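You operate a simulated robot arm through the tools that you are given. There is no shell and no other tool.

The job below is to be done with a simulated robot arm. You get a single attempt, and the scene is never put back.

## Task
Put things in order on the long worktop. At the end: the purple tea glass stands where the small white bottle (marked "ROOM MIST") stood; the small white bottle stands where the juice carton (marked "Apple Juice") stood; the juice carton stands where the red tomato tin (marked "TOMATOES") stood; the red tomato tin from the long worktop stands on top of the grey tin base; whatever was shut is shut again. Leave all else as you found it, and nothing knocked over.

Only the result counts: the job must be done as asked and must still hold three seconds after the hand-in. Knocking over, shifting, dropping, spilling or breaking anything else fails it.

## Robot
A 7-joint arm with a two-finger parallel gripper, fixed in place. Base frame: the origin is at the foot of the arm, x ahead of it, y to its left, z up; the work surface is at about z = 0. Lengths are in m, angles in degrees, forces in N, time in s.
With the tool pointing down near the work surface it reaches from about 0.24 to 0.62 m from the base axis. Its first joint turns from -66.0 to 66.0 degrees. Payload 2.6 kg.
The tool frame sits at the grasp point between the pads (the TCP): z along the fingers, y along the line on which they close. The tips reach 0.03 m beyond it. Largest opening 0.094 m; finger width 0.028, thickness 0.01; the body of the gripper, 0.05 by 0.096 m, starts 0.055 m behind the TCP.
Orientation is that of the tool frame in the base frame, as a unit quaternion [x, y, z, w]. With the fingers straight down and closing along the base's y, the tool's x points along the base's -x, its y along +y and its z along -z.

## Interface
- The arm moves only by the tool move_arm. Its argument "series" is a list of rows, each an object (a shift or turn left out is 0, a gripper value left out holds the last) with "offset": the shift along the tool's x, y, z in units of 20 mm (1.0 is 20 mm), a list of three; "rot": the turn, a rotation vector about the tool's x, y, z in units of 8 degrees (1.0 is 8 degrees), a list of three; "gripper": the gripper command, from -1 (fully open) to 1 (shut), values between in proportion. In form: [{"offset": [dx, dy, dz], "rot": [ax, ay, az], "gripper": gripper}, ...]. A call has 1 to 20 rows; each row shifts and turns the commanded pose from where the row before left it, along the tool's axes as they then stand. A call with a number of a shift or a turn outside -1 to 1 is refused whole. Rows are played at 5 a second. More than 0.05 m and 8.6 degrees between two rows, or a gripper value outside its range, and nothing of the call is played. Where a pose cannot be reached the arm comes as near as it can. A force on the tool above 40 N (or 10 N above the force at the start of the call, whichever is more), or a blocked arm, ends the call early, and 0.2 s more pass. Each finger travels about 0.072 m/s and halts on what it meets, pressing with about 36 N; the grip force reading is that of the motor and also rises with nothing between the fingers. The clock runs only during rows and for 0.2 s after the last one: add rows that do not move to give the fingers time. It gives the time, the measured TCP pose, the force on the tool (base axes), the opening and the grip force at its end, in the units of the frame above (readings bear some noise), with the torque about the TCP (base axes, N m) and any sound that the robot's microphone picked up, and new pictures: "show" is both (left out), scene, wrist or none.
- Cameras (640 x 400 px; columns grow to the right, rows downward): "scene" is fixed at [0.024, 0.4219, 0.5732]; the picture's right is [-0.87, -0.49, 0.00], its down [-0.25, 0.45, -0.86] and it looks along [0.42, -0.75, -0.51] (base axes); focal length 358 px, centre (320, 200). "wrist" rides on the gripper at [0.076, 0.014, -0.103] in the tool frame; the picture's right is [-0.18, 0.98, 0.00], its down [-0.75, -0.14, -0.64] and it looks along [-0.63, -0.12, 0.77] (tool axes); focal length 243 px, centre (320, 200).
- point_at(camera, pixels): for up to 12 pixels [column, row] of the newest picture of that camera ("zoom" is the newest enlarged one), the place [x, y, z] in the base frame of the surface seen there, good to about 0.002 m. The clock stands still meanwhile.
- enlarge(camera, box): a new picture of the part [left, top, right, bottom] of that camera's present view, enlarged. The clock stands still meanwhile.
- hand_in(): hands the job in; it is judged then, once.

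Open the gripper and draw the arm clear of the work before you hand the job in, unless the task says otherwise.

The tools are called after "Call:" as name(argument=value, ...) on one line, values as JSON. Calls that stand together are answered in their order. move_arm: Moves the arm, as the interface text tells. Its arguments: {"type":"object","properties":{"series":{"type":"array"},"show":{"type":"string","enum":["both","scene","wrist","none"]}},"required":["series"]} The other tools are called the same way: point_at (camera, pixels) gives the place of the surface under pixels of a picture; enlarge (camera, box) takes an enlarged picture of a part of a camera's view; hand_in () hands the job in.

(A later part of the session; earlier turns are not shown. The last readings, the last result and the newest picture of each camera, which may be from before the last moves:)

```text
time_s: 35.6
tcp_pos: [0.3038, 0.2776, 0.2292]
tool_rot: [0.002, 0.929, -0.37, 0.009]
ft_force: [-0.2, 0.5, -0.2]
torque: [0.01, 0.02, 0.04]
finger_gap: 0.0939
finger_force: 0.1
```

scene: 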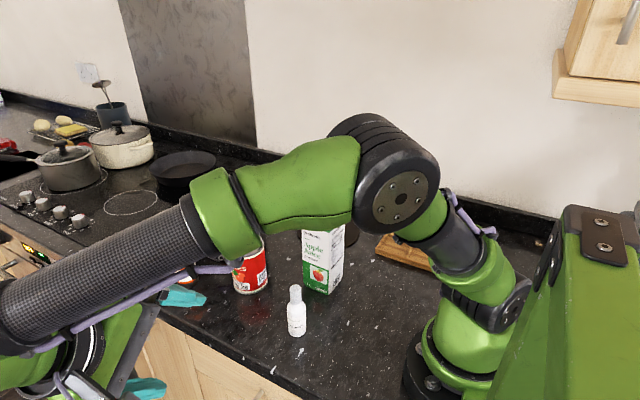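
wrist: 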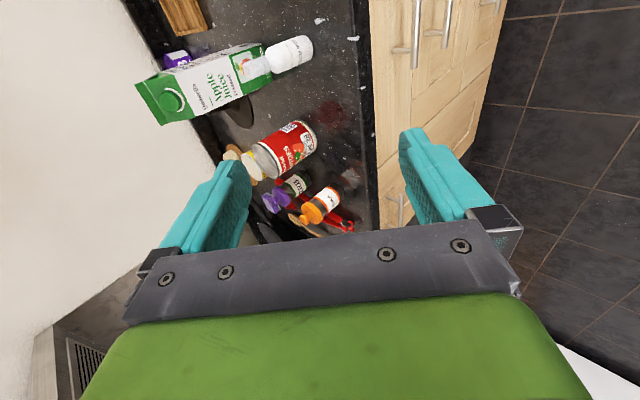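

Tilt is now 43° at (0.304,0.278,0.229). I'll check how low the forearm lies before going lower.

Call:
point_at(camera="scene", pixels=[[390, 180], [350, 205], [270, 215], [235, 250], [200, 265], [100, 300], [140, 320], [60, 350]])

Call:
move_arm(series=[{"offset": [0, 0.94, 0.95], "gripper": -1}, {"offset": [0, 0.94, 0.95]}, {"offset": [0, 0.94, 0.95]}, {"offset": [0, 0.94, 0.95], "gripper": 0.1}, {"gripper": 0.1}, {"gripper": 0.1}])

```text
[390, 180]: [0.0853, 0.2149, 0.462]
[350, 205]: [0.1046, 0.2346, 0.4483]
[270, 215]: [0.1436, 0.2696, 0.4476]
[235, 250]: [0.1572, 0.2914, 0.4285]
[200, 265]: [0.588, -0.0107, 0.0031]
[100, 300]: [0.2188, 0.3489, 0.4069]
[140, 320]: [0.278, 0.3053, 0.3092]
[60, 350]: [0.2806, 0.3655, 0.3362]
```

```text
time_s: 37.0
tcp_pos: [0.306, 0.2813, 0.1237]
tool_rot: [0.002, 0.929, -0.369, 0.01]
ft_force: [1.2, 0.7, 0.5]
torque: [0.0, 0.03, -0.01]
finger_gap: 0.0422
finger_force: 0.0
```

scene: 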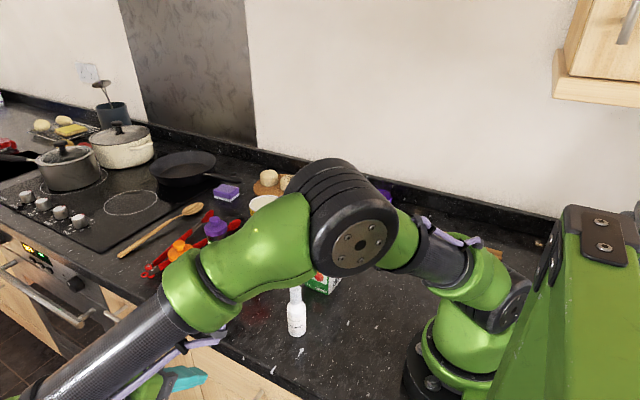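
wrist: 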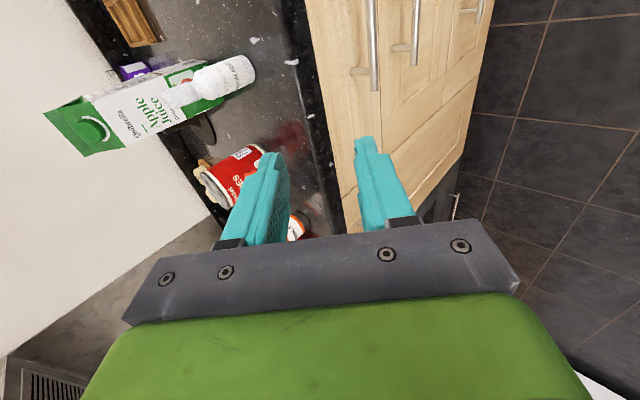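

The gap is now 0.042 and the arm is clear of the worktop items. I'll continue down four more steps, then check the handle position from the wrist view.

Call:
move_arm(series=[{"offset": [0.2, 0.94, 0.95]}, {"offset": [0.1, 0.94, 0.95]}, {"offset": [0, 0.94, 0.95]}, {"offset": [0, 0.94, 0.95]}, {}])

```text
time_s: 38.2
tcp_pos: [0.3014, 0.2832, 0.0165]
tool_rot: [0.001, 0.929, -0.369, 0.009]
ft_force: [-0.6, -0.1, 0.1]
torque: [-0.04, 0.01, -0.02]
finger_gap: 0.0424
finger_force: 0.0
```

scene: 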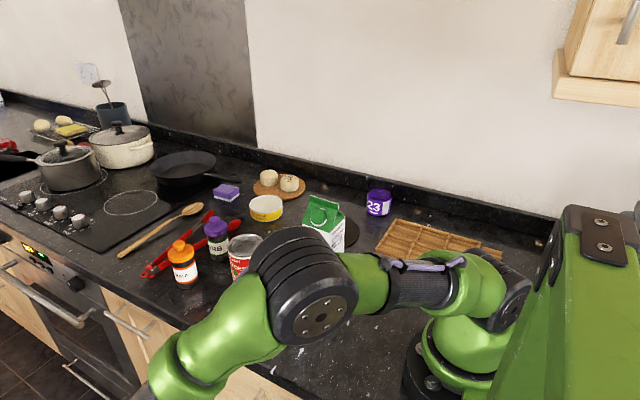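
wrist: 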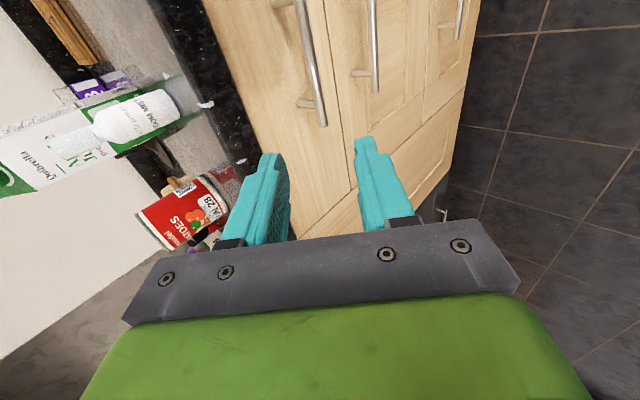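

The elbow has come lower and hides the bottle in the scene view; I'll measure the elbow and the handle before going on.

Call:
point_at(camera="scene", pixels=[[305, 290], [320, 335], [280, 345], [260, 260], [300, 240], [370, 300], [430, 290], [200, 350], [250, 310], [345, 270]])

Call:
point_at(camera="wrist", pixels=[[300, 20], [312, 70], [322, 115], [300, 102], [330, 150], [340, 110], [250, 80], [160, 110], [180, 215]])

```text
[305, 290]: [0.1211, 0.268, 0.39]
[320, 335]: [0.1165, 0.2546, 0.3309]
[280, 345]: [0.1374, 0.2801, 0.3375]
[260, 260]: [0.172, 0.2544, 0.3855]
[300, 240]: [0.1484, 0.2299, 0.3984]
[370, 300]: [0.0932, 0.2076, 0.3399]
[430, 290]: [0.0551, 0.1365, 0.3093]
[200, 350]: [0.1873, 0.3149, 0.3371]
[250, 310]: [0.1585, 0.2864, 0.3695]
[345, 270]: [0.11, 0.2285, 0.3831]
```

```text
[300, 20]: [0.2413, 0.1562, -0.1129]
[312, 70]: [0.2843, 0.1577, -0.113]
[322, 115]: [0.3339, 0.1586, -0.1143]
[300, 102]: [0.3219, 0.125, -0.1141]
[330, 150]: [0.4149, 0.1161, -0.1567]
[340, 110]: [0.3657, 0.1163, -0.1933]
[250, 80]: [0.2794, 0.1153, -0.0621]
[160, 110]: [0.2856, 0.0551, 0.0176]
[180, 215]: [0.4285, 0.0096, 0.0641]
```

The elbow is at y≥0.2, well clear. The bar centre is near (0.30,0.154,-0.116); I'll narrow the fingers to about 0.03 and advance 0.172 m along the tool axis to straddle it.

Call:
move_arm(series=[{"gripper": 0.36}, {"offset": [0, -0.02, 1]}, {"offset": [0, -0.02, 1]}, {"offset": [0, -0.02, 1]}, {"offset": [0, -0.02, 1]}, {"offset": [0, -0.02, 1]}, {"offset": [0, -0.01, 1]}, {}])

```text
time_s: 40.0
tcp_pos: [0.3024, 0.1991, -0.0692]
tool_rot: [0.002, 0.93, -0.369, 0.008]
ft_force: [-0.2, 0.1, -0.3]
torque: [-0.01, -0.03, 0.0]
finger_gap: 0.0299
finger_force: 0.0
```

scene: 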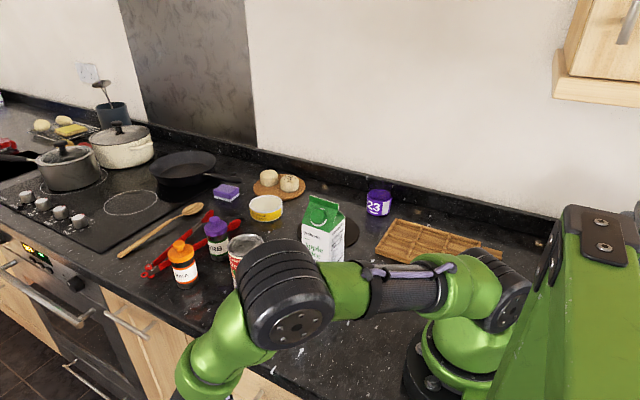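
wrist: 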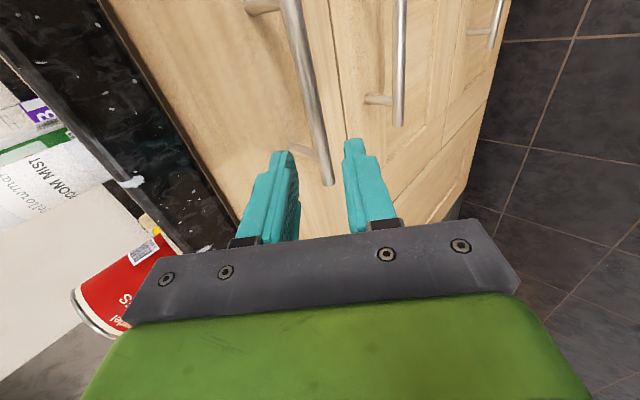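

The bar now runs between the fingertips in the wrist view (about (318,130)). I'll measure it once more and then advance the remaining 50 mm and close.

Call:
point_at(camera="wrist", pixels=[[304, 60], [312, 100], [320, 140], [327, 175], [300, 148], [302, 100], [322, 100], [254, 6]])

```text
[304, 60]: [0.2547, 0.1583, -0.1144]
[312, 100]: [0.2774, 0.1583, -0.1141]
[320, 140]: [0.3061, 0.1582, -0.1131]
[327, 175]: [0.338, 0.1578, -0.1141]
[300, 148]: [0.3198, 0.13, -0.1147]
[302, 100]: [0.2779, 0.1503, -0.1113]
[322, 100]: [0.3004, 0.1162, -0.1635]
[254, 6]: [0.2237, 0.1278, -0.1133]
```

The post is at x≈0.32, so I'll shift 8 mm to smaller x, advance 50 mm along the tool axis and close on the bar.

Call:
move_arm(series=[{"offset": [0.4, -0.03, 0]}, {"offset": [0, 0, 0.8]}, {"offset": [0, 0, 0.8]}, {"offset": [0, 0, 0.9]}, {"gripper": 0.6}, {"gripper": 1}, {"gripper": 1}, {"gripper": 1}])

```text
time_s: 41.8
tcp_pos: [0.2958, 0.164, -0.1071]
tool_rot: [0.001, 0.93, -0.369, 0.009]
ft_force: [0.0, -3.5, 10.8]
torque: [-0.19, 1.34, 0.55]
finger_gap: 0.0118
finger_force: 45.5
```

scene: 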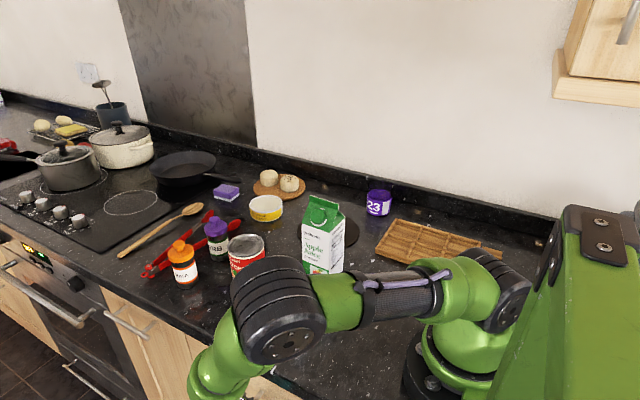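
wrist: 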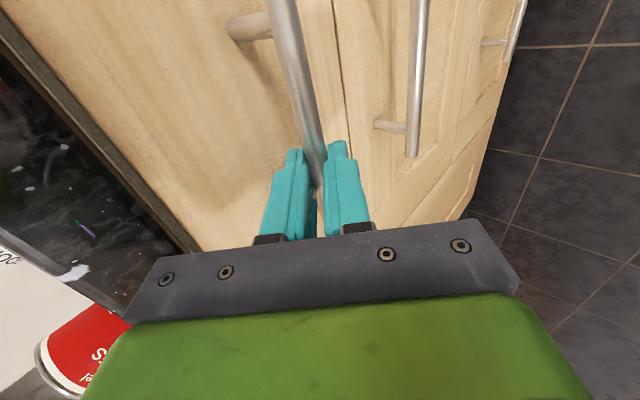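

The bar is gripped (gap 0.0118). I'll pull straight out along +y for 40 mm and check the forces.

Call:
move_arm(series=[{"offset": [0, 0.36, -0.34]}, {"offset": [0, 0.36, -0.34]}, {"offset": [0, 0.36, -0.34]}, {"offset": [0, 0.36, -0.34]}])

```text
time_s: 42.8
tcp_pos: [0.2951, 0.2056, -0.1056]
tool_rot: [0.002, 0.93, -0.368, 0.01]
ft_force: [-3.8, 0.4, 16.8]
torque: [-0.12, 1.26, 0.5]
finger_gap: 0.0115
finger_force: 44.9
```

scene: 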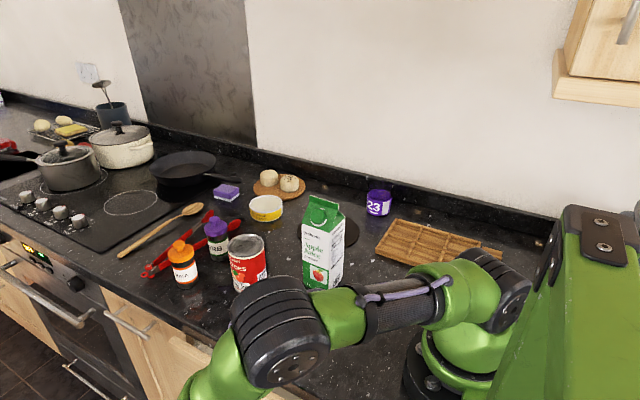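
wrist: 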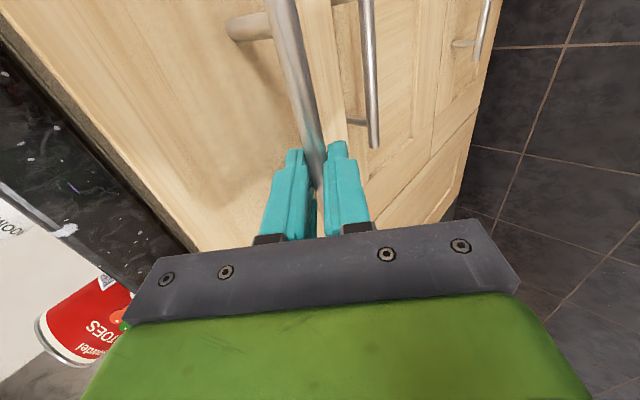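

The drawer slides out (about 40 mm) with an upward reaction of ~17 N, so I'll relax upward slightly while pulling another 60 mm.

Call:
move_arm(series=[{"offset": [0, 0.53, -0.53]}, {"offset": [0, 0.53, -0.53]}, {"offset": [0, 0.53, -0.53]}, {"offset": [0, 0.53, -0.53]}])

```text
time_s: 43.8
tcp_pos: [0.2961, 0.2629, -0.1052]
tool_rot: [0.0, 0.93, -0.368, 0.009]
ft_force: [7.5, 0.2, -13.3]
torque: [0.23, 1.29, 0.49]
finger_gap: 0.0116
finger_force: 44.9
```

scene: 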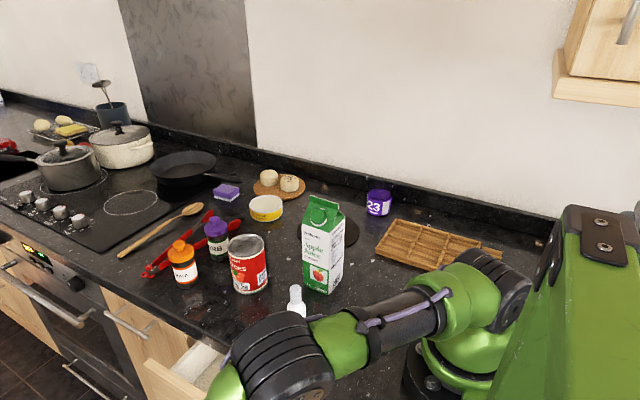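
wrist: 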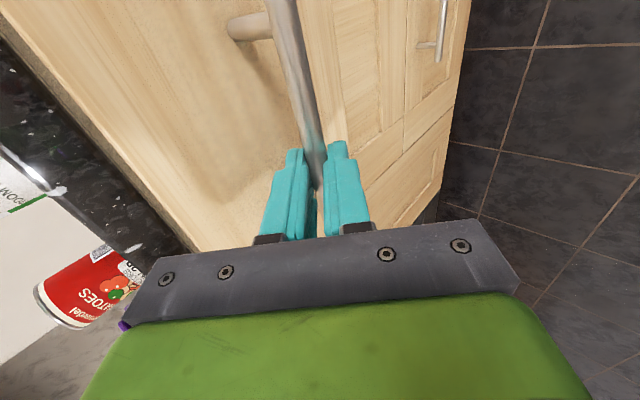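

The drawer is open about 100 mm and its inside begins to show at scene (195,365). I'll keep pulling another 90 mm with a slight downward correction.

Call:
move_arm(series=[{"offset": [0, 0.58, -0.49]}, {"offset": [0, 0.56, -0.5]}, {"offset": [0, 0.545, -0.515]}, {"offset": [0, 0.545, -0.515]}, {"offset": [0, 0.545, -0.515]}, {"offset": [0, 0.545, -0.515]}])

```text
time_s: 45.2
tcp_pos: [0.296, 0.3537, -0.1062]
tool_rot: [0.0, 0.93, -0.368, 0.01]
ft_force: [11.2, 2.3, -13.7]
torque: [0.16, 1.32, 0.49]
finger_gap: 0.0118
finger_force: 45.0
```

scene: 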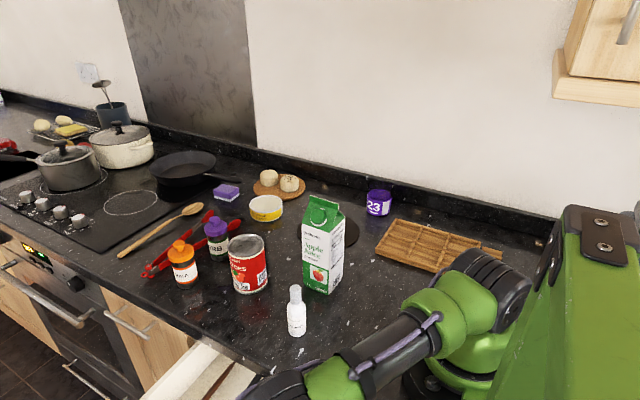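
wrist: 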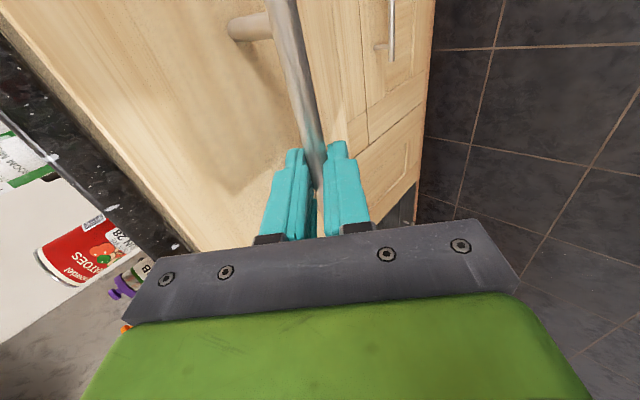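

The drawer is open about 190 mm. I'll enlarge the interior visible near scene (215,375).

Call:
enlarge(camera="scene", box=[120, 320, 280, 400])

```text
4.00 times, centred on (200, 360) of scene
```

zoom: 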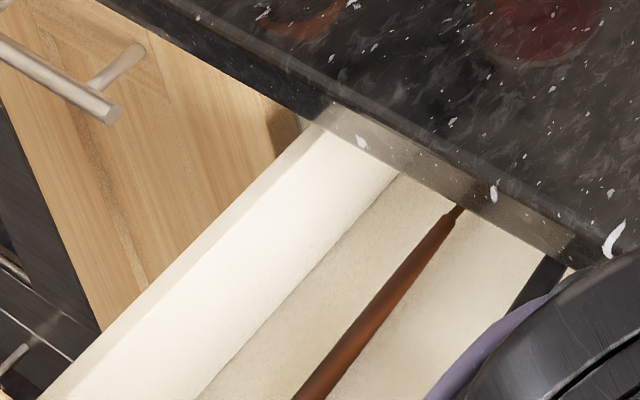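

Inside I see pale lining and a brown wooden rod. I'll let go of the bar, back off along the tool axis, then rise and look into the drawer from above.

Call:
move_arm(series=[{"gripper": 0.36}, {"gripper": 0.36}, {"gripper": 0.36}, {"offset": [0, 0, -0.8]}, {"offset": [0, 0, -0.8]}, {"offset": [0, 0, -0.9]}, {"offset": [0, -0.6, -0.7]}, {"offset": [0, -0.7, -0.7]}, {"offset": [0, -0.7, -0.7]}, {"offset": [0, -0.7, -0.7]}])

```text
time_s: 47.4
tcp_pos: [0.2953, 0.3882, 0.0095]
tool_rot: [0.002, 0.929, -0.369, 0.008]
ft_force: [0.2, -0.1, 0.8]
torque: [0.01, 0.02, -0.01]
finger_gap: 0.0301
finger_force: 0.1
```

scene: 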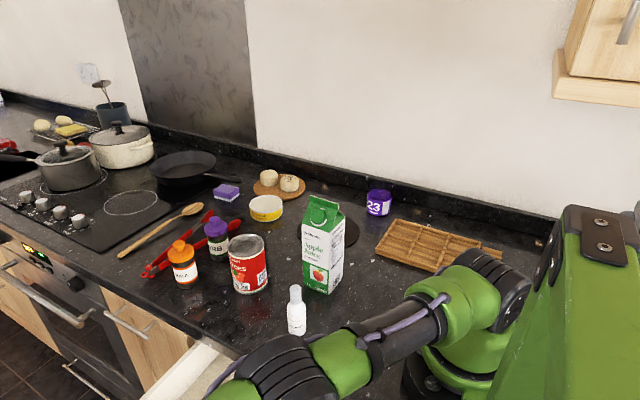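
wrist: 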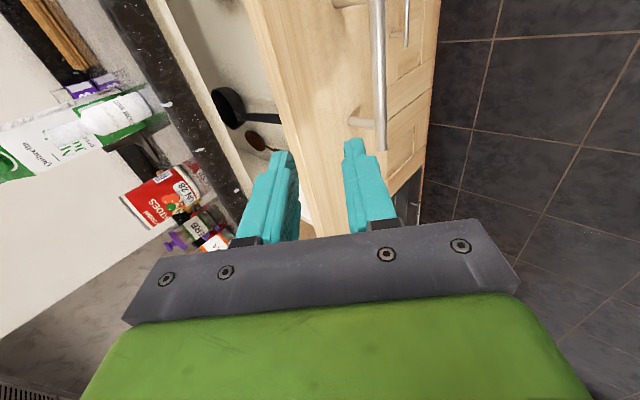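

A ladle and a wooden spoon are in the drawer. I'll rise further and level the tool to look straight down into the drawer.

Call:
move_arm(series=[{"offset": [0, -0.9, -0.6]}, {"offset": [0, -0.9, -0.6]}, {"offset": [0, -0.9, -0.6]}, {"offset": [0, -0.9, -0.6]}, {"offset": [0, -0.9, -0.6]}, {"offset": [0, -0.9, -0.6]}, {"offset": [0, -0.9, -0.6]}, {"offset": [0, -0.9, -0.6]}, {"offset": [0.5, -0.9, -0.6]}, {"offset": [0.5, -0.9, -0.6]}, {"rot": [-1, 0, 0], "offset": [0.5, 0, 0]}, {"rot": [-1, 0, 0], "offset": [0.5, 0, 0]}, {"rot": [-1, 0, 0], "offset": [0.5, 0, 0]}, {"rot": [-1, 0, 0]}, {"rot": [-1, 0, 0]}, {"rot": [-0.4, 0, 0]}, {}])

```text
time_s: 51.0
tcp_pos: [0.2395, 0.3382, 0.2177]
tool_rot: [-0.002, 1.0, -0.001, 0.009]
ft_force: [-0.1, 0.1, 0.6]
torque: [-0.03, 0.0, 0.0]
finger_gap: 0.0301
finger_force: 0.2
```

scene: 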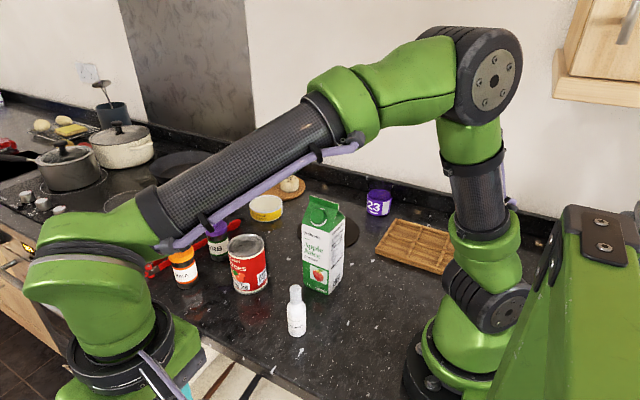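
wrist: 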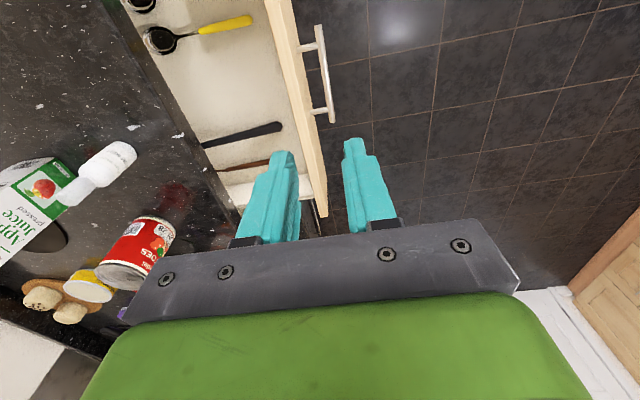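

The drawer shows utensils: black items, a yellow-handled spoon, a black rod. I'll enlarge it to look for a grey base.

Call:
enlarge(camera="wrist", box=[110, 0, 340, 220])

Call:
enlarge(camera="scene", box=[180, 320, 330, 400])

```text
1.82 times, centred on (225, 110) of wrist
```

zoom: 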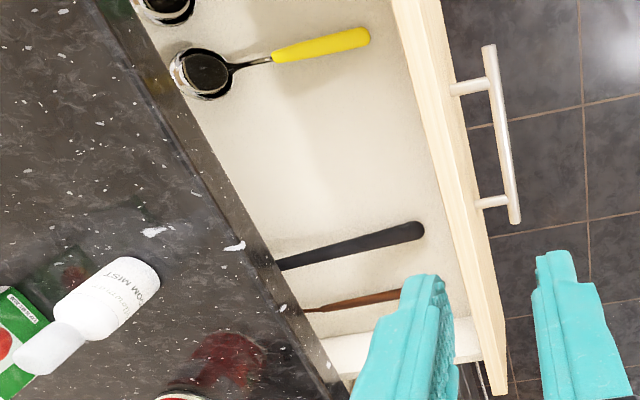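

```text
4.27 times, centred on (255, 360) of scene
```

zoom: 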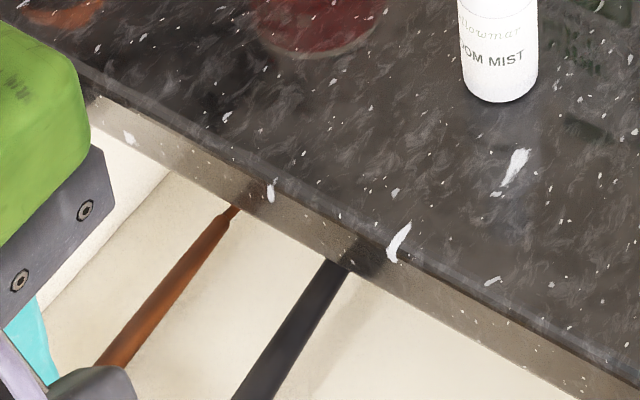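

There's another round object at the picture's top edge (145,5). I'll shift back in x and rise a bit to see the rest of the drawer.

Call:
move_arm(series=[{"offset": [0.5, -0.8, -1]}, {"offset": [0.5, -0.8, -1]}, {"offset": [0.5, -0.8, -1]}, {"offset": [0.5, -0.8, -1]}, {"offset": [0.5, 0, -1]}, {"offset": [0.5, 0, -1]}, {}])

```text
time_s: 52.6
tcp_pos: [0.1769, 0.2749, 0.3377]
tool_rot: [-0.001, 1.0, 0.0, 0.009]
ft_force: [1.0, 0.1, 0.5]
torque: [0.03, -0.03, 0.01]
finger_gap: 0.0302
finger_force: 0.1
```

scene: 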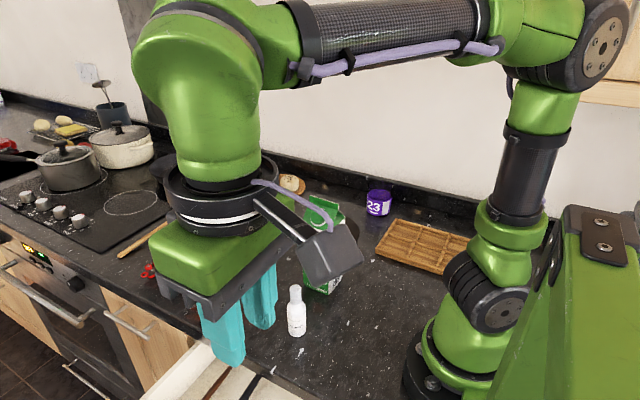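
wrist: 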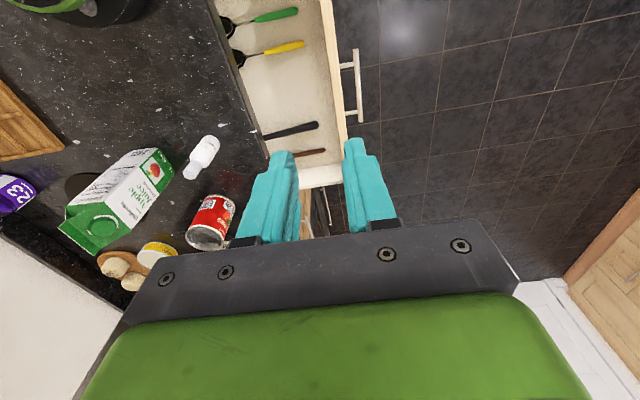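

I'll measure the drawer's floor and its contents.

Call:
point_at(camera="wrist", pixels=[[280, 90], [310, 90], [250, 90], [290, 60], [320, 60], [325, 30], [240, 58], [228, 25], [300, 128], [340, 90], [320, 175], [270, 110]])

Call:
enlarge(camera="wrist", box=[200, 0, 360, 200])

```text
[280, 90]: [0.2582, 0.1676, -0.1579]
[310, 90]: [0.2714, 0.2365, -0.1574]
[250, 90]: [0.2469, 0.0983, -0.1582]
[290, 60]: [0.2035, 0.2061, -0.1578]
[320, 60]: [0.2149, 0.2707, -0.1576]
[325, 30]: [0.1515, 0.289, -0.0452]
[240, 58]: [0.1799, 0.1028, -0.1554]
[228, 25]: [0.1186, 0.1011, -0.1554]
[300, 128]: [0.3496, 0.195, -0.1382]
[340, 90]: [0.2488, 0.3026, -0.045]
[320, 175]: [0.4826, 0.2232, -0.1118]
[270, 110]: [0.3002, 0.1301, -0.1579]
```

```text
2.00 times, centred on (280, 100) of wrist
```

zoom: 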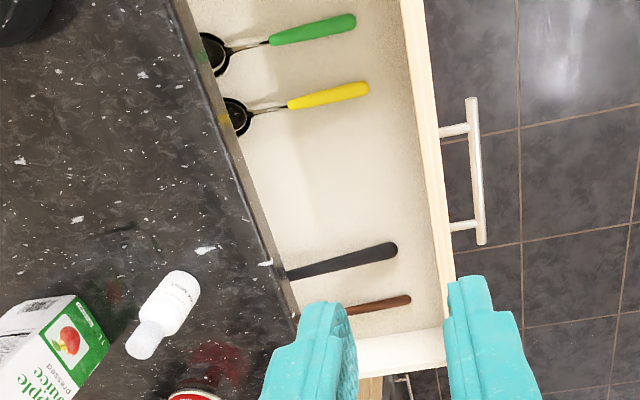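

The top drawer's floor is at z≈-0.158 (only ~0.11 m inside) and holds only spoons, a ladle and a rod — no grey base. I'll retrace my path to its bar in order to close it again.

Call:
move_arm(series=[{"offset": [-0.5, 0, 1]}, {"offset": [-0.5, 0, 1]}, {"offset": [-0.5, 0.8, 1]}, {"offset": [-0.5, 0.8, 1]}, {"offset": [-0.5, 0.8, 1]}, {"offset": [-0.5, 0.8, 1]}, {"rot": [1, 0, 0], "offset": [-0.5, 0, 0]}, {"rot": [1, 0, 0], "offset": [-0.5, 0, 0]}, {"rot": [1, 0, 0], "offset": [-0.5, 0, 0]}, {"rot": [1, 0, 0]}, {"rot": [1, 0, 0]}, {"rot": [0.4, 0, 0]}, {"offset": [-0.5, 0.9, 0.6]}, {"offset": [-0.5, 0.9, 0.6]}, {"offset": [0, 0.9, 0.6]}, {"offset": [0, 0.9, 0.6]}, {"offset": [0, 0.9, 0.6]}, {"offset": [0, 0.9, 0.6]}, {}])

```text
time_s: 56.6
tcp_pos: [0.2922, 0.3681, 0.0929]
tool_rot: [0.002, 0.929, -0.369, 0.01]
ft_force: [-0.6, 0.3, -0.5]
torque: [0.01, 0.02, 0.04]
finger_gap: 0.03
finger_force: 0.0
```

scene: 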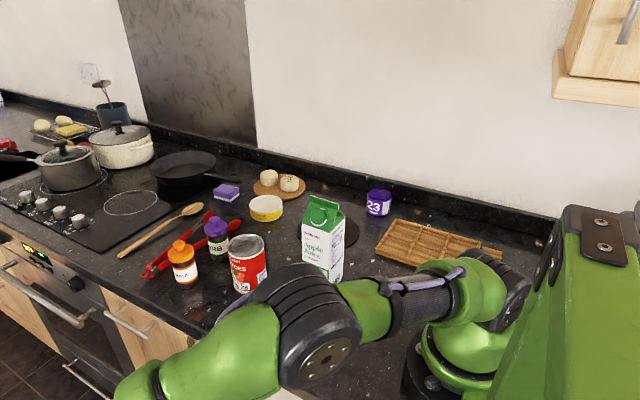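
wrist: 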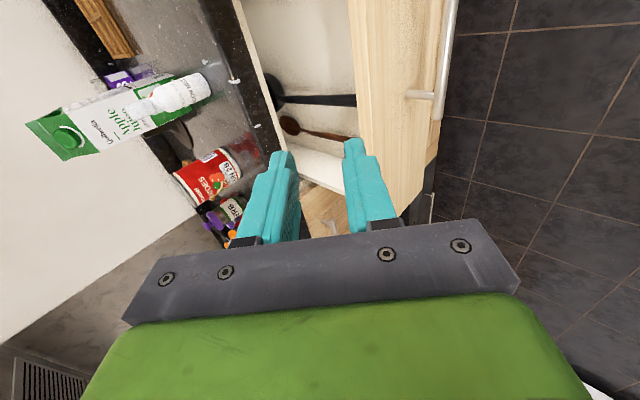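

I'm back on the earlier path at (0.292,0.368,0.093). I'll continue down in front of the bar, then stop to verify before the final approach.

Call:
move_arm(series=[{"offset": [0, 0.9, 0.6]}, {"offset": [0, 0.9, 0.6]}, {"offset": [0, 0.9, 0.6]}, {"offset": [0, 0.9, 0.6]}, {"offset": [0, 0.7, 0.7]}, {"offset": [0, 0.7, 0.7]}, {"offset": [0, 0.7, 0.7]}, {"offset": [0, 0.6, 0.7]}, {}], show="wrist")

```text
time_s: 58.6
tcp_pos: [0.2949, 0.3885, -0.0698]
tool_rot: [0.002, 0.93, -0.368, 0.008]
ft_force: [-0.6, -1.3, 0.0]
torque: [-0.04, 0.0, 0.04]
finger_gap: 0.0301
finger_force: 0.2
```

wrist: 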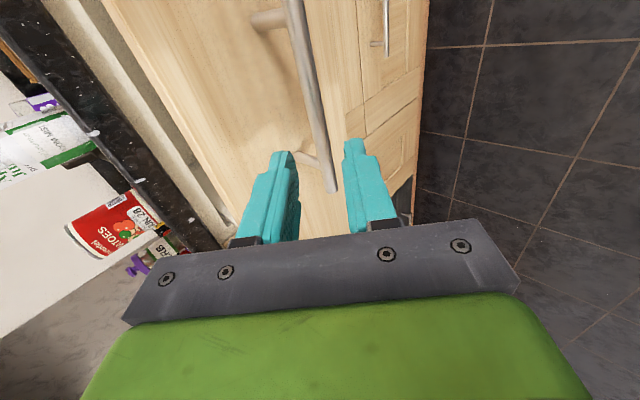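

The bar again lies between the fingertips. I'll advance, close on it, and push the drawer back in by about 0.19 m.

Call:
move_arm(series=[{"offset": [0, 0, 0.8]}, {"offset": [0, 0, 0.8]}, {"offset": [0, 0, 0.88]}, {"gripper": 0.6}, {"gripper": 1}, {"gripper": 1}, {"gripper": 1}, {"offset": [0, -0.545, 0.515]}, {"offset": [0, -0.545, 0.515]}, {"offset": [0, -0.545, 0.515]}, {"offset": [0, -0.545, 0.515]}, {"offset": [0, -0.545, 0.515]}, {"offset": [0, -0.545, 0.515]}], show="wrist")

```text
time_s: 61.4
tcp_pos: [0.2959, 0.2643, -0.1059]
tool_rot: [0.002, 0.93, -0.368, 0.01]
ft_force: [-0.1, -1.8, -9.2]
torque: [0.08, 0.37, 1.45]
finger_gap: 0.0114
finger_force: 45.0
```

wrist: 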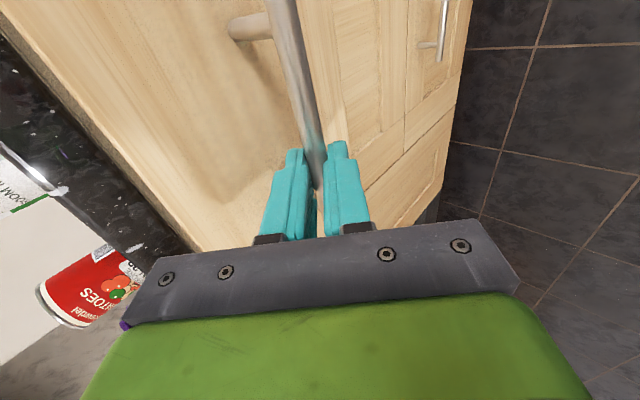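

The drawer moves in smoothly (TCP y=0.264). I'll push the remaining 0.1 m, easing in at the end.

Call:
move_arm(series=[{"offset": [0, -0.53, 0.525]}, {"offset": [0, -0.54, 0.52]}, {"offset": [0, -0.545, 0.515]}, {"offset": [0, -0.545, 0.515]}, {"offset": [0, -0.545, 0.515]}, {"offset": [0, -0.545, 0.515]}, {"offset": [0, -0.2, 0.19]}, {"offset": [0, -0.18, 0.17]}, {}])

```text
time_s: 63.4
tcp_pos: [0.2955, 0.1644, -0.1058]
tool_rot: [0.003, 0.93, -0.369, 0.008]
ft_force: [-9.4, 1.3, 25.6]
torque: [-0.32, 1.75, -0.02]
finger_gap: 0.0118
finger_force: 44.8
```

scene: 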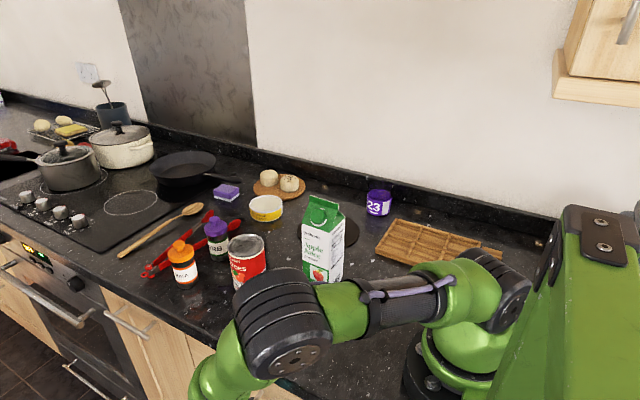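
wrist: 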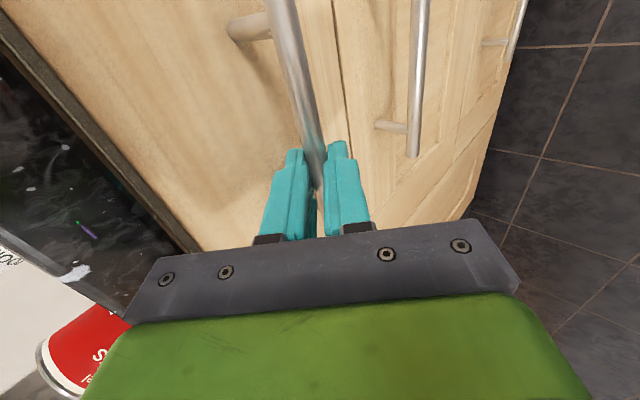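

The drawer is back at y=0.1644 (it began at 0.164). I'll nudge 2 mm more to confirm it meets its stop.

Call:
move_arm(series=[{"offset": [0, -0.07, 0.068]}, {}], show="none")

```text
time_s: 64.0
tcp_pos: [0.2944, 0.1637, -0.1069]
tool_rot: [0.0, 0.93, -0.367, 0.008]
ft_force: [-16.6, 15.6, 30.8]
torque: [-0.17, 1.33, 0.52]
finger_gap: 0.0118
finger_force: 44.7
```

With 15.6 N pushing back in y, the drawer is at its stop and shut. I'll release, back off, and measure the elbow's position relative to the bottle before trying the second drawer (bar at z≈-0.226).

Call:
move_arm(series=[{"gripper": 0.36}, {"gripper": 0.36}, {"gripper": 0.36}, {"offset": [0, 0, -0.8]}, {"offset": [0, 0, -0.9]}, {"offset": [0, 0, -1]}, {"offset": [0, 0, -1]}])

Call:
point_at(camera="scene", pixels=[[290, 310], [300, 345], [260, 360], [330, 330], [240, 290], [280, 262], [220, 350], [370, 310], [300, 375]])

Call:
point_at(camera="wrist", pixels=[[300, 60], [392, 60], [396, 100], [380, 97], [490, 30], [240, 80], [340, 80], [345, 100]])

```text
time_s: 65.6
tcp_pos: [0.2956, 0.212, -0.0533]
tool_rot: [0.002, 0.93, -0.369, 0.008]
ft_force: [-0.1, 0.1, 0.0]
torque: [0.02, 0.0, 0.0]
finger_gap: 0.03
finger_force: 0.1
```

scene: 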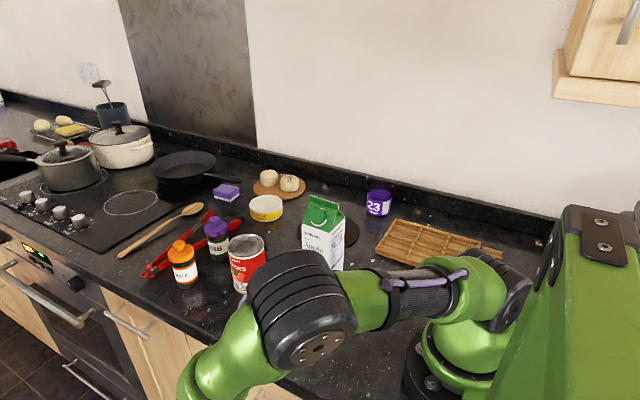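
wrist: 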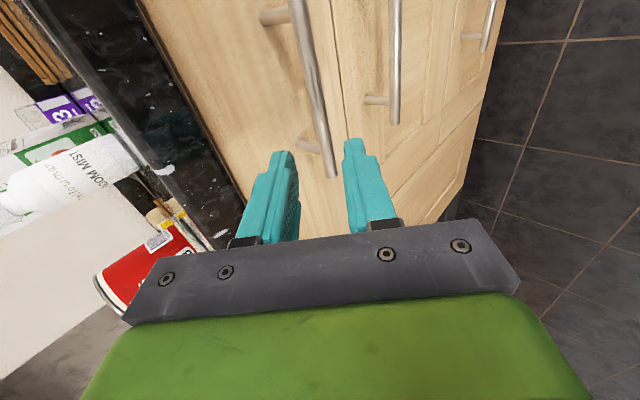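

```text
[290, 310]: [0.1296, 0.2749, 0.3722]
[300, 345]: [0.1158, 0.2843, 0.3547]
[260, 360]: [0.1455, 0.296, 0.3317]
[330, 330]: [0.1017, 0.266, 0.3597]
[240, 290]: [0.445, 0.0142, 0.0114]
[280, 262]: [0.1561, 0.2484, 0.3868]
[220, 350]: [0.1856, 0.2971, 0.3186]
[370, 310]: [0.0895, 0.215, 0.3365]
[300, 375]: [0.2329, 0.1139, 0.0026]
```

```text
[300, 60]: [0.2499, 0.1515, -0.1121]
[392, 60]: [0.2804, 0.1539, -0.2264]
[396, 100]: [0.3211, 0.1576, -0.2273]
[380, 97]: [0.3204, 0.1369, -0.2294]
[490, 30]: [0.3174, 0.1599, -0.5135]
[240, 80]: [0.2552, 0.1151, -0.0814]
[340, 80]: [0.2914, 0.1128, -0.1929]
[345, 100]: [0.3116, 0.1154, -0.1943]
```

The elbow is well clear (z>0.31, y>0.2). I'll descend 0.115 m in front of the handles to line up with the second bar at z≈-0.228.

Call:
move_arm(series=[{"offset": [0, 0.8, 0.84]}, {"offset": [0, 0.8, 0.84]}, {"offset": [0, 0.8, 0.84]}, {"offset": [0, 0.8, 0.84]}, {"offset": [0, 0.75, 0.82]}, {}])

```text
time_s: 67.0
tcp_pos: [0.2966, 0.2128, -0.1674]
tool_rot: [0.002, 0.93, -0.369, 0.009]
ft_force: [-0.2, 0.6, 0.2]
torque: [0.01, 0.02, -0.04]
finger_gap: 0.0303
finger_force: 0.1
```

scene: 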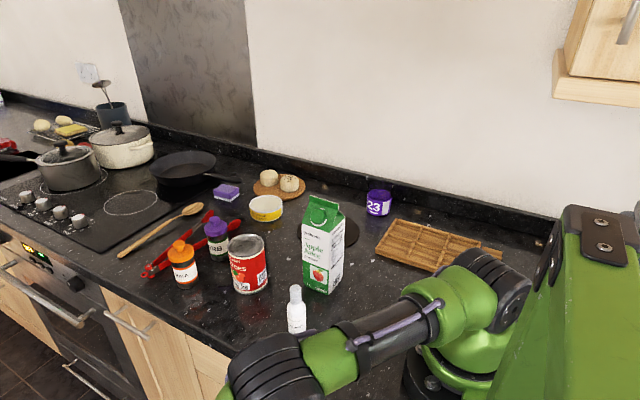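
wrist: 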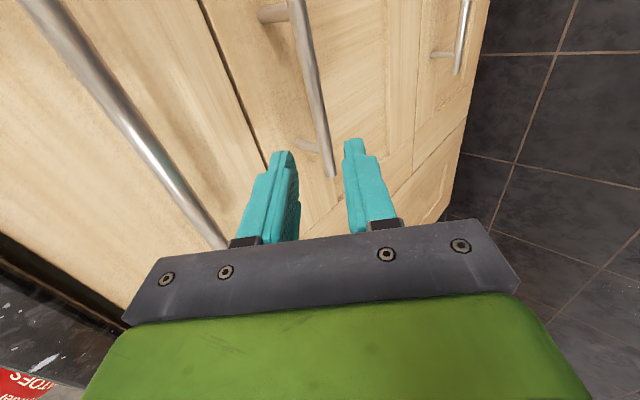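

The second bar is centred between the fingertips ((315,110) in the wrist view). I'll advance 71 mm along the tool axis and close on it.

Call:
move_arm(series=[{"offset": [0.08, -0.03, 0.9]}, {"offset": [0, 0, 0.9]}, {"offset": [0, 0, 0.9]}, {"offset": [0, 0, 0.85]}, {"gripper": 0.6}, {"gripper": 1}, {"gripper": 1}, {"gripper": 1}])

```text
time_s: 68.8
tcp_pos: [0.2969, 0.1634, -0.219]
tool_rot: [0.001, 0.929, -0.369, 0.008]
ft_force: [1.4, -2.0, -3.9]
torque: [-0.02, 1.23, 0.7]
finger_gap: 0.0115
finger_force: 44.8
```

scene: 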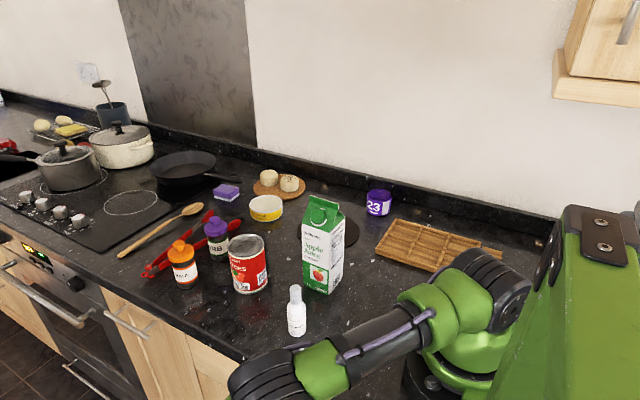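
wrist: 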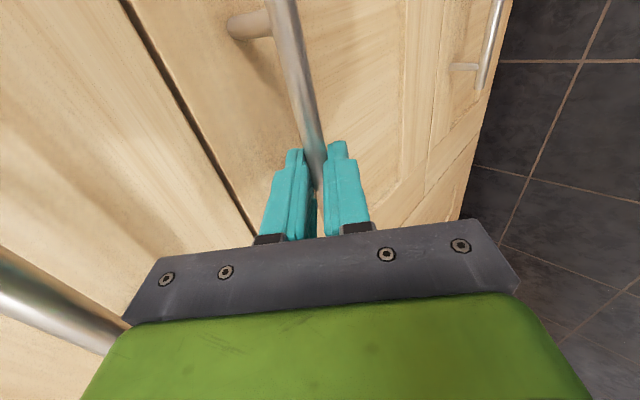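

The second bar is gripped (gap 0.0115, closed TCP y = 0.1634). I'll pull it straight out 45 mm first.

Call:
move_arm(series=[{"offset": [0, 0.36, -0.34]}, {"offset": [0, 0.36, -0.34]}, {"offset": [0, 0.545, -0.515]}, {"offset": [0, 0.545, -0.515]}], show="wrist")

```text
time_s: 69.8
tcp_pos: [0.297, 0.2159, -0.2196]
tool_rot: [0.0, 0.931, -0.366, 0.008]
ft_force: [7.6, 1.7, -21.3]
torque: [0.36, 1.14, 0.58]
finger_gap: 0.0113
finger_force: 45.8
```

wrist: 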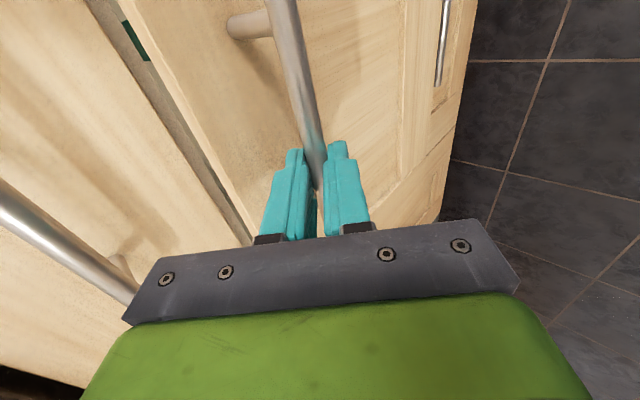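

The second drawer slides too, and something dark green appears inside at wrist (135,40). I'll pull further with a small downward correction.

Call:
move_arm(series=[{"offset": [0, 0.6, -0.46]}, {"offset": [0, 0.55, -0.51]}, {"offset": [0, 0.55, -0.51]}, {"offset": [0, 0.55, -0.51]}, {"offset": [0, 0.545, -0.515]}], show="wrist")

```text
time_s: 71.0
tcp_pos: [0.2966, 0.2894, -0.2203]
tool_rot: [0.002, 0.93, -0.367, 0.01]
ft_force: [-2.5, 1.2, 19.7]
torque: [-0.05, 1.11, 0.7]
finger_gap: 0.0115
finger_force: 44.9
```

wrist: 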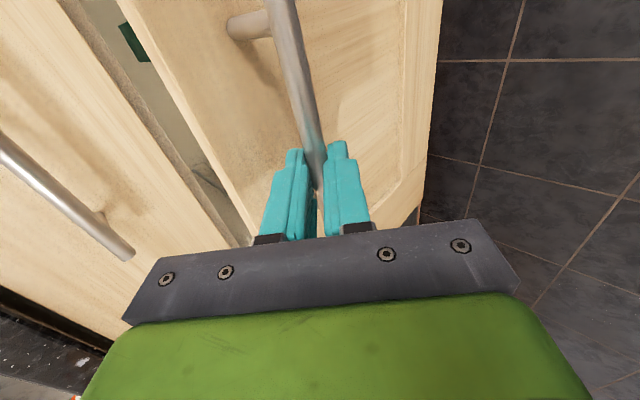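

Still sliding well (TCP y=0.289, now +20 N in z, so I relax upward). I'll pull another 75 mm.

Call:
move_arm(series=[{"offset": [0, 0.515, -0.545]}, {"offset": [0, 0.545, -0.515]}, {"offset": [0, 0.545, -0.515]}, {"offset": [0, 0.545, -0.515]}, {"offset": [0, 0.545, -0.515]}])

```text
time_s: 72.0
tcp_pos: [0.2951, 0.3301, -0.219]
tool_rot: [-0.006, 0.928, -0.371, 0.014]
ft_force: [0.7, -1.0, 1.0]
torque: [-0.07, 0.9, 0.54]
finger_gap: 0.0115
finger_force: 44.8
out of reach, approached as far as the arm can: row 3, 4
stopped in row 4: the force on the tool passed its limit at 43 N (the readings are from after the stop); the commanded pose is now the measured one
```

scene: 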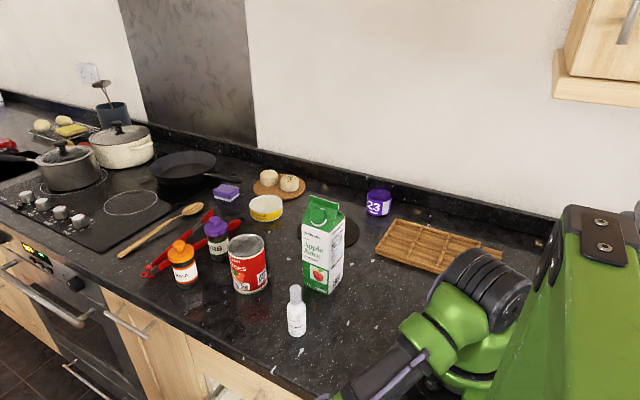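
wrist: 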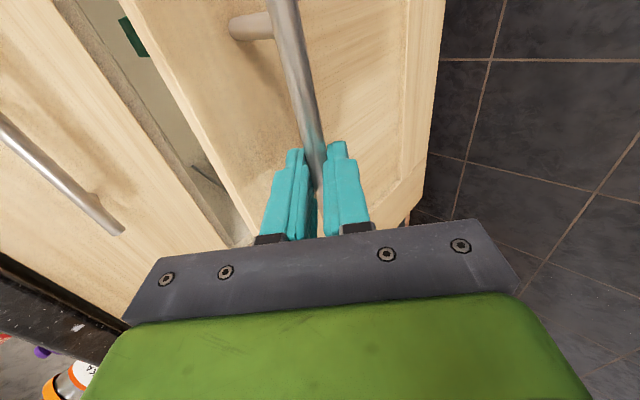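

The arm's reach ended the pull with the drawer open about 167 mm. I'll release and move up and slightly outward, so the fingers clear the bar, then look inside from above.

Call:
move_arm(series=[{"gripper": 0.15}, {"gripper": 0.15}, {"gripper": 0.15}, {"offset": [0, -0.2, -0.42]}, {"offset": [0, -0.2, -0.42]}, {"offset": [0, -0.27, -0.6]}])

```text
time_s: 73.4
tcp_pos: [0.2948, 0.3442, -0.1906]
tool_rot: [-0.004, 0.928, -0.372, 0.014]
ft_force: [0.3, 0.1, -0.9]
torque: [-0.01, 0.0, 0.03]
finger_gap: 0.04
finger_force: 0.0
out of reach, approached as far as the arm can: row 6
```

scene: 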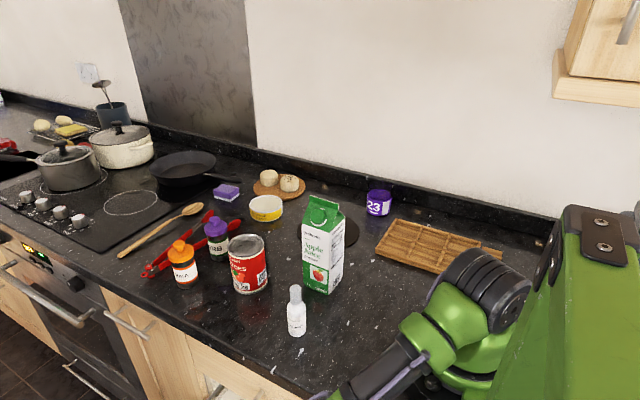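
wrist: 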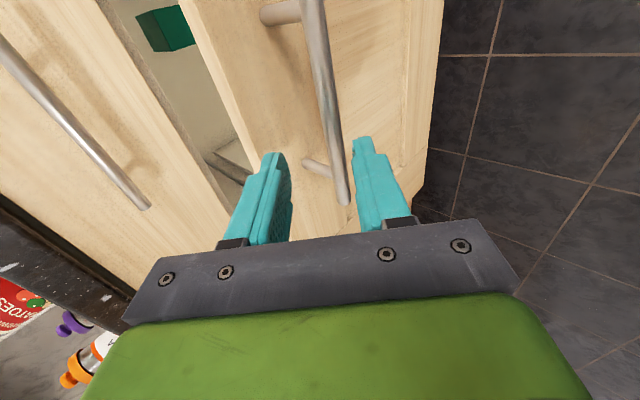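

Inside I glimpse a dark green block at (165,30) and a grey edge at (228,165). The fingertips are above the bar now, so I'll rise straight up and level the tool for a look down.

Call:
move_arm(series=[{"offset": [0, -0.69, -0.73]}, {"offset": [0, -0.69, -0.73]}, {"offset": [0, -0.69, -0.73]}, {"offset": [0, -0.69, -0.73]}, {"offset": [0, -0.69, -0.73]}, {"offset": [0, -0.69, -0.73]}, {"offset": [0, -0.69, -0.73]}, {"offset": [0, -0.69, -0.73]}, {"offset": [0.5, -0.69, -0.73]}, {"offset": [0.5, -0.69, -0.73]}, {"offset": [0.5, -0.69, -0.73]}, {"offset": [0.5, -0.69, -0.73]}, {"offset": [0.5, 0, 0], "rot": [-1, 0, 0]}, {"offset": [0.5, 0, 0], "rot": [-1, 0, 0]}, {"offset": [0, 0, 0], "rot": [-1, 0, 0]}, {"rot": [-1, 0, 0]}, {"rot": [-1, 0, 0]}, {"rot": [-0.45, 0, 0]}, {}])

```text
time_s: 77.4
tcp_pos: [0.351, 0.5144, -0.0122]
tool_rot: [-0.009, 1.0, 0.0, 0.011]
ft_force: [0.6, 0.4, 0.7]
torque: [-0.03, -0.03, -0.01]
finger_gap: 0.04
finger_force: 0.1
out of reach, approached as far as the arm can: row 1, 2, 3, 4, 5, 6, 7, 8, 9, 10, 11, 12, 13, 14, 15, 16, 17, 18
```

scene: 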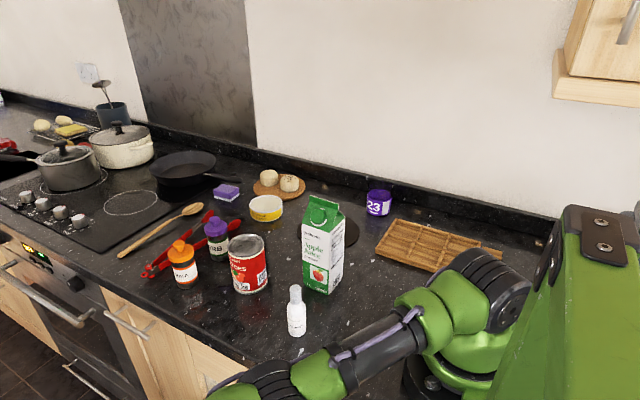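
wrist: 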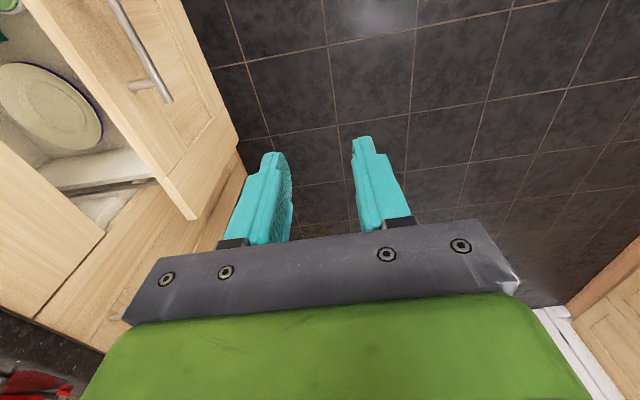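

The arm drifted outward in free space to (0.351,0.514,-0.012), and the drawer shows plates. I'll go up and back toward the base for a view down into it.

Call:
move_arm(series=[{"offset": [0, 0, -1]}, {"offset": [0, 0, -1]}, {"offset": [0, -0.5, -1]}, {"offset": [0.3, -1, -1]}, {"offset": [0.5, -1, -1]}, {"offset": [0.5, -1, -1]}, {"offset": [0.6, -1, -1]}, {"offset": [0.6, -1, -1]}, {"offset": [0.6, -1, -1]}, {"offset": [0.6, -1, -1]}, {"offset": [0.6, -1, -1]}, {"offset": [0.6, -1, -1]}, {"offset": [0.6, -1, -1]}, {"offset": [0.6, -1, 0]}, {}])

```text
time_s: 80.6
tcp_pos: [0.3423, 0.4375, 0.2963]
tool_rot: [-0.008, 1.0, -0.001, 0.011]
ft_force: [0.6, 0.6, -0.6]
torque: [0.01, 0.0, -0.01]
finger_gap: 0.0399
finger_force: 0.0
out of reach, approached as far as the arm can: row 3, 4, 5, 6, 7, 8, 9, 10, 11, 12, 13, 14
```

scene: 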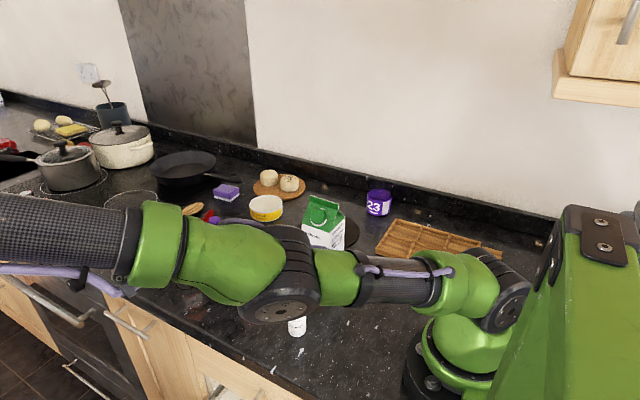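
wrist: 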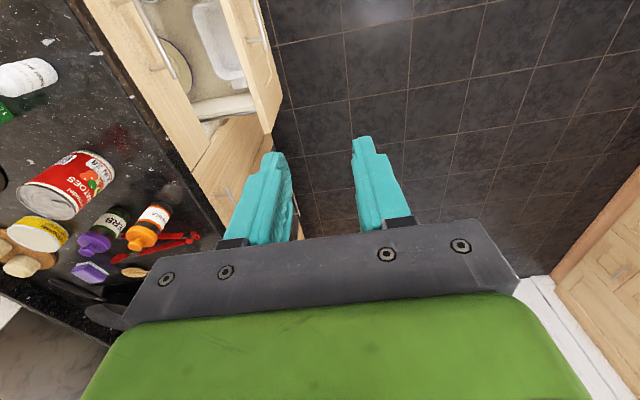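

The arm is folded low; I'll check the elbow's height over the worktop and see the drawer contents (white tray at (215,45)).

Call:
point_at(camera="scene", pixels=[[280, 280], [250, 300], [310, 310], [230, 290], [160, 250], [340, 280], [400, 285], [60, 230], [297, 325]])

Call:
enlarge(camera="wrist", box=[60, 0, 300, 220])

```text
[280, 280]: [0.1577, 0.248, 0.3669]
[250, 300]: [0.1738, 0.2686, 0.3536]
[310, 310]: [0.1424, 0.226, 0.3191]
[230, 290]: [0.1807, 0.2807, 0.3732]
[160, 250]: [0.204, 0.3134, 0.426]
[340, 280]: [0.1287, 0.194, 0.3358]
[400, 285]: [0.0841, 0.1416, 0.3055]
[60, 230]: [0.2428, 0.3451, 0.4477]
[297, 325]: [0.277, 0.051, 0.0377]
```

```text
1.82 times, centred on (180, 110) of wrist
```

zoom: 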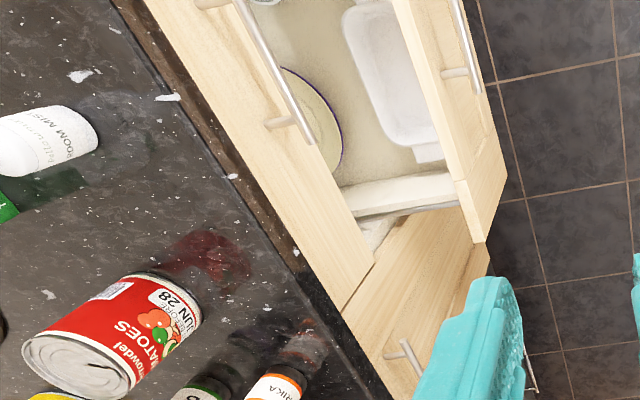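

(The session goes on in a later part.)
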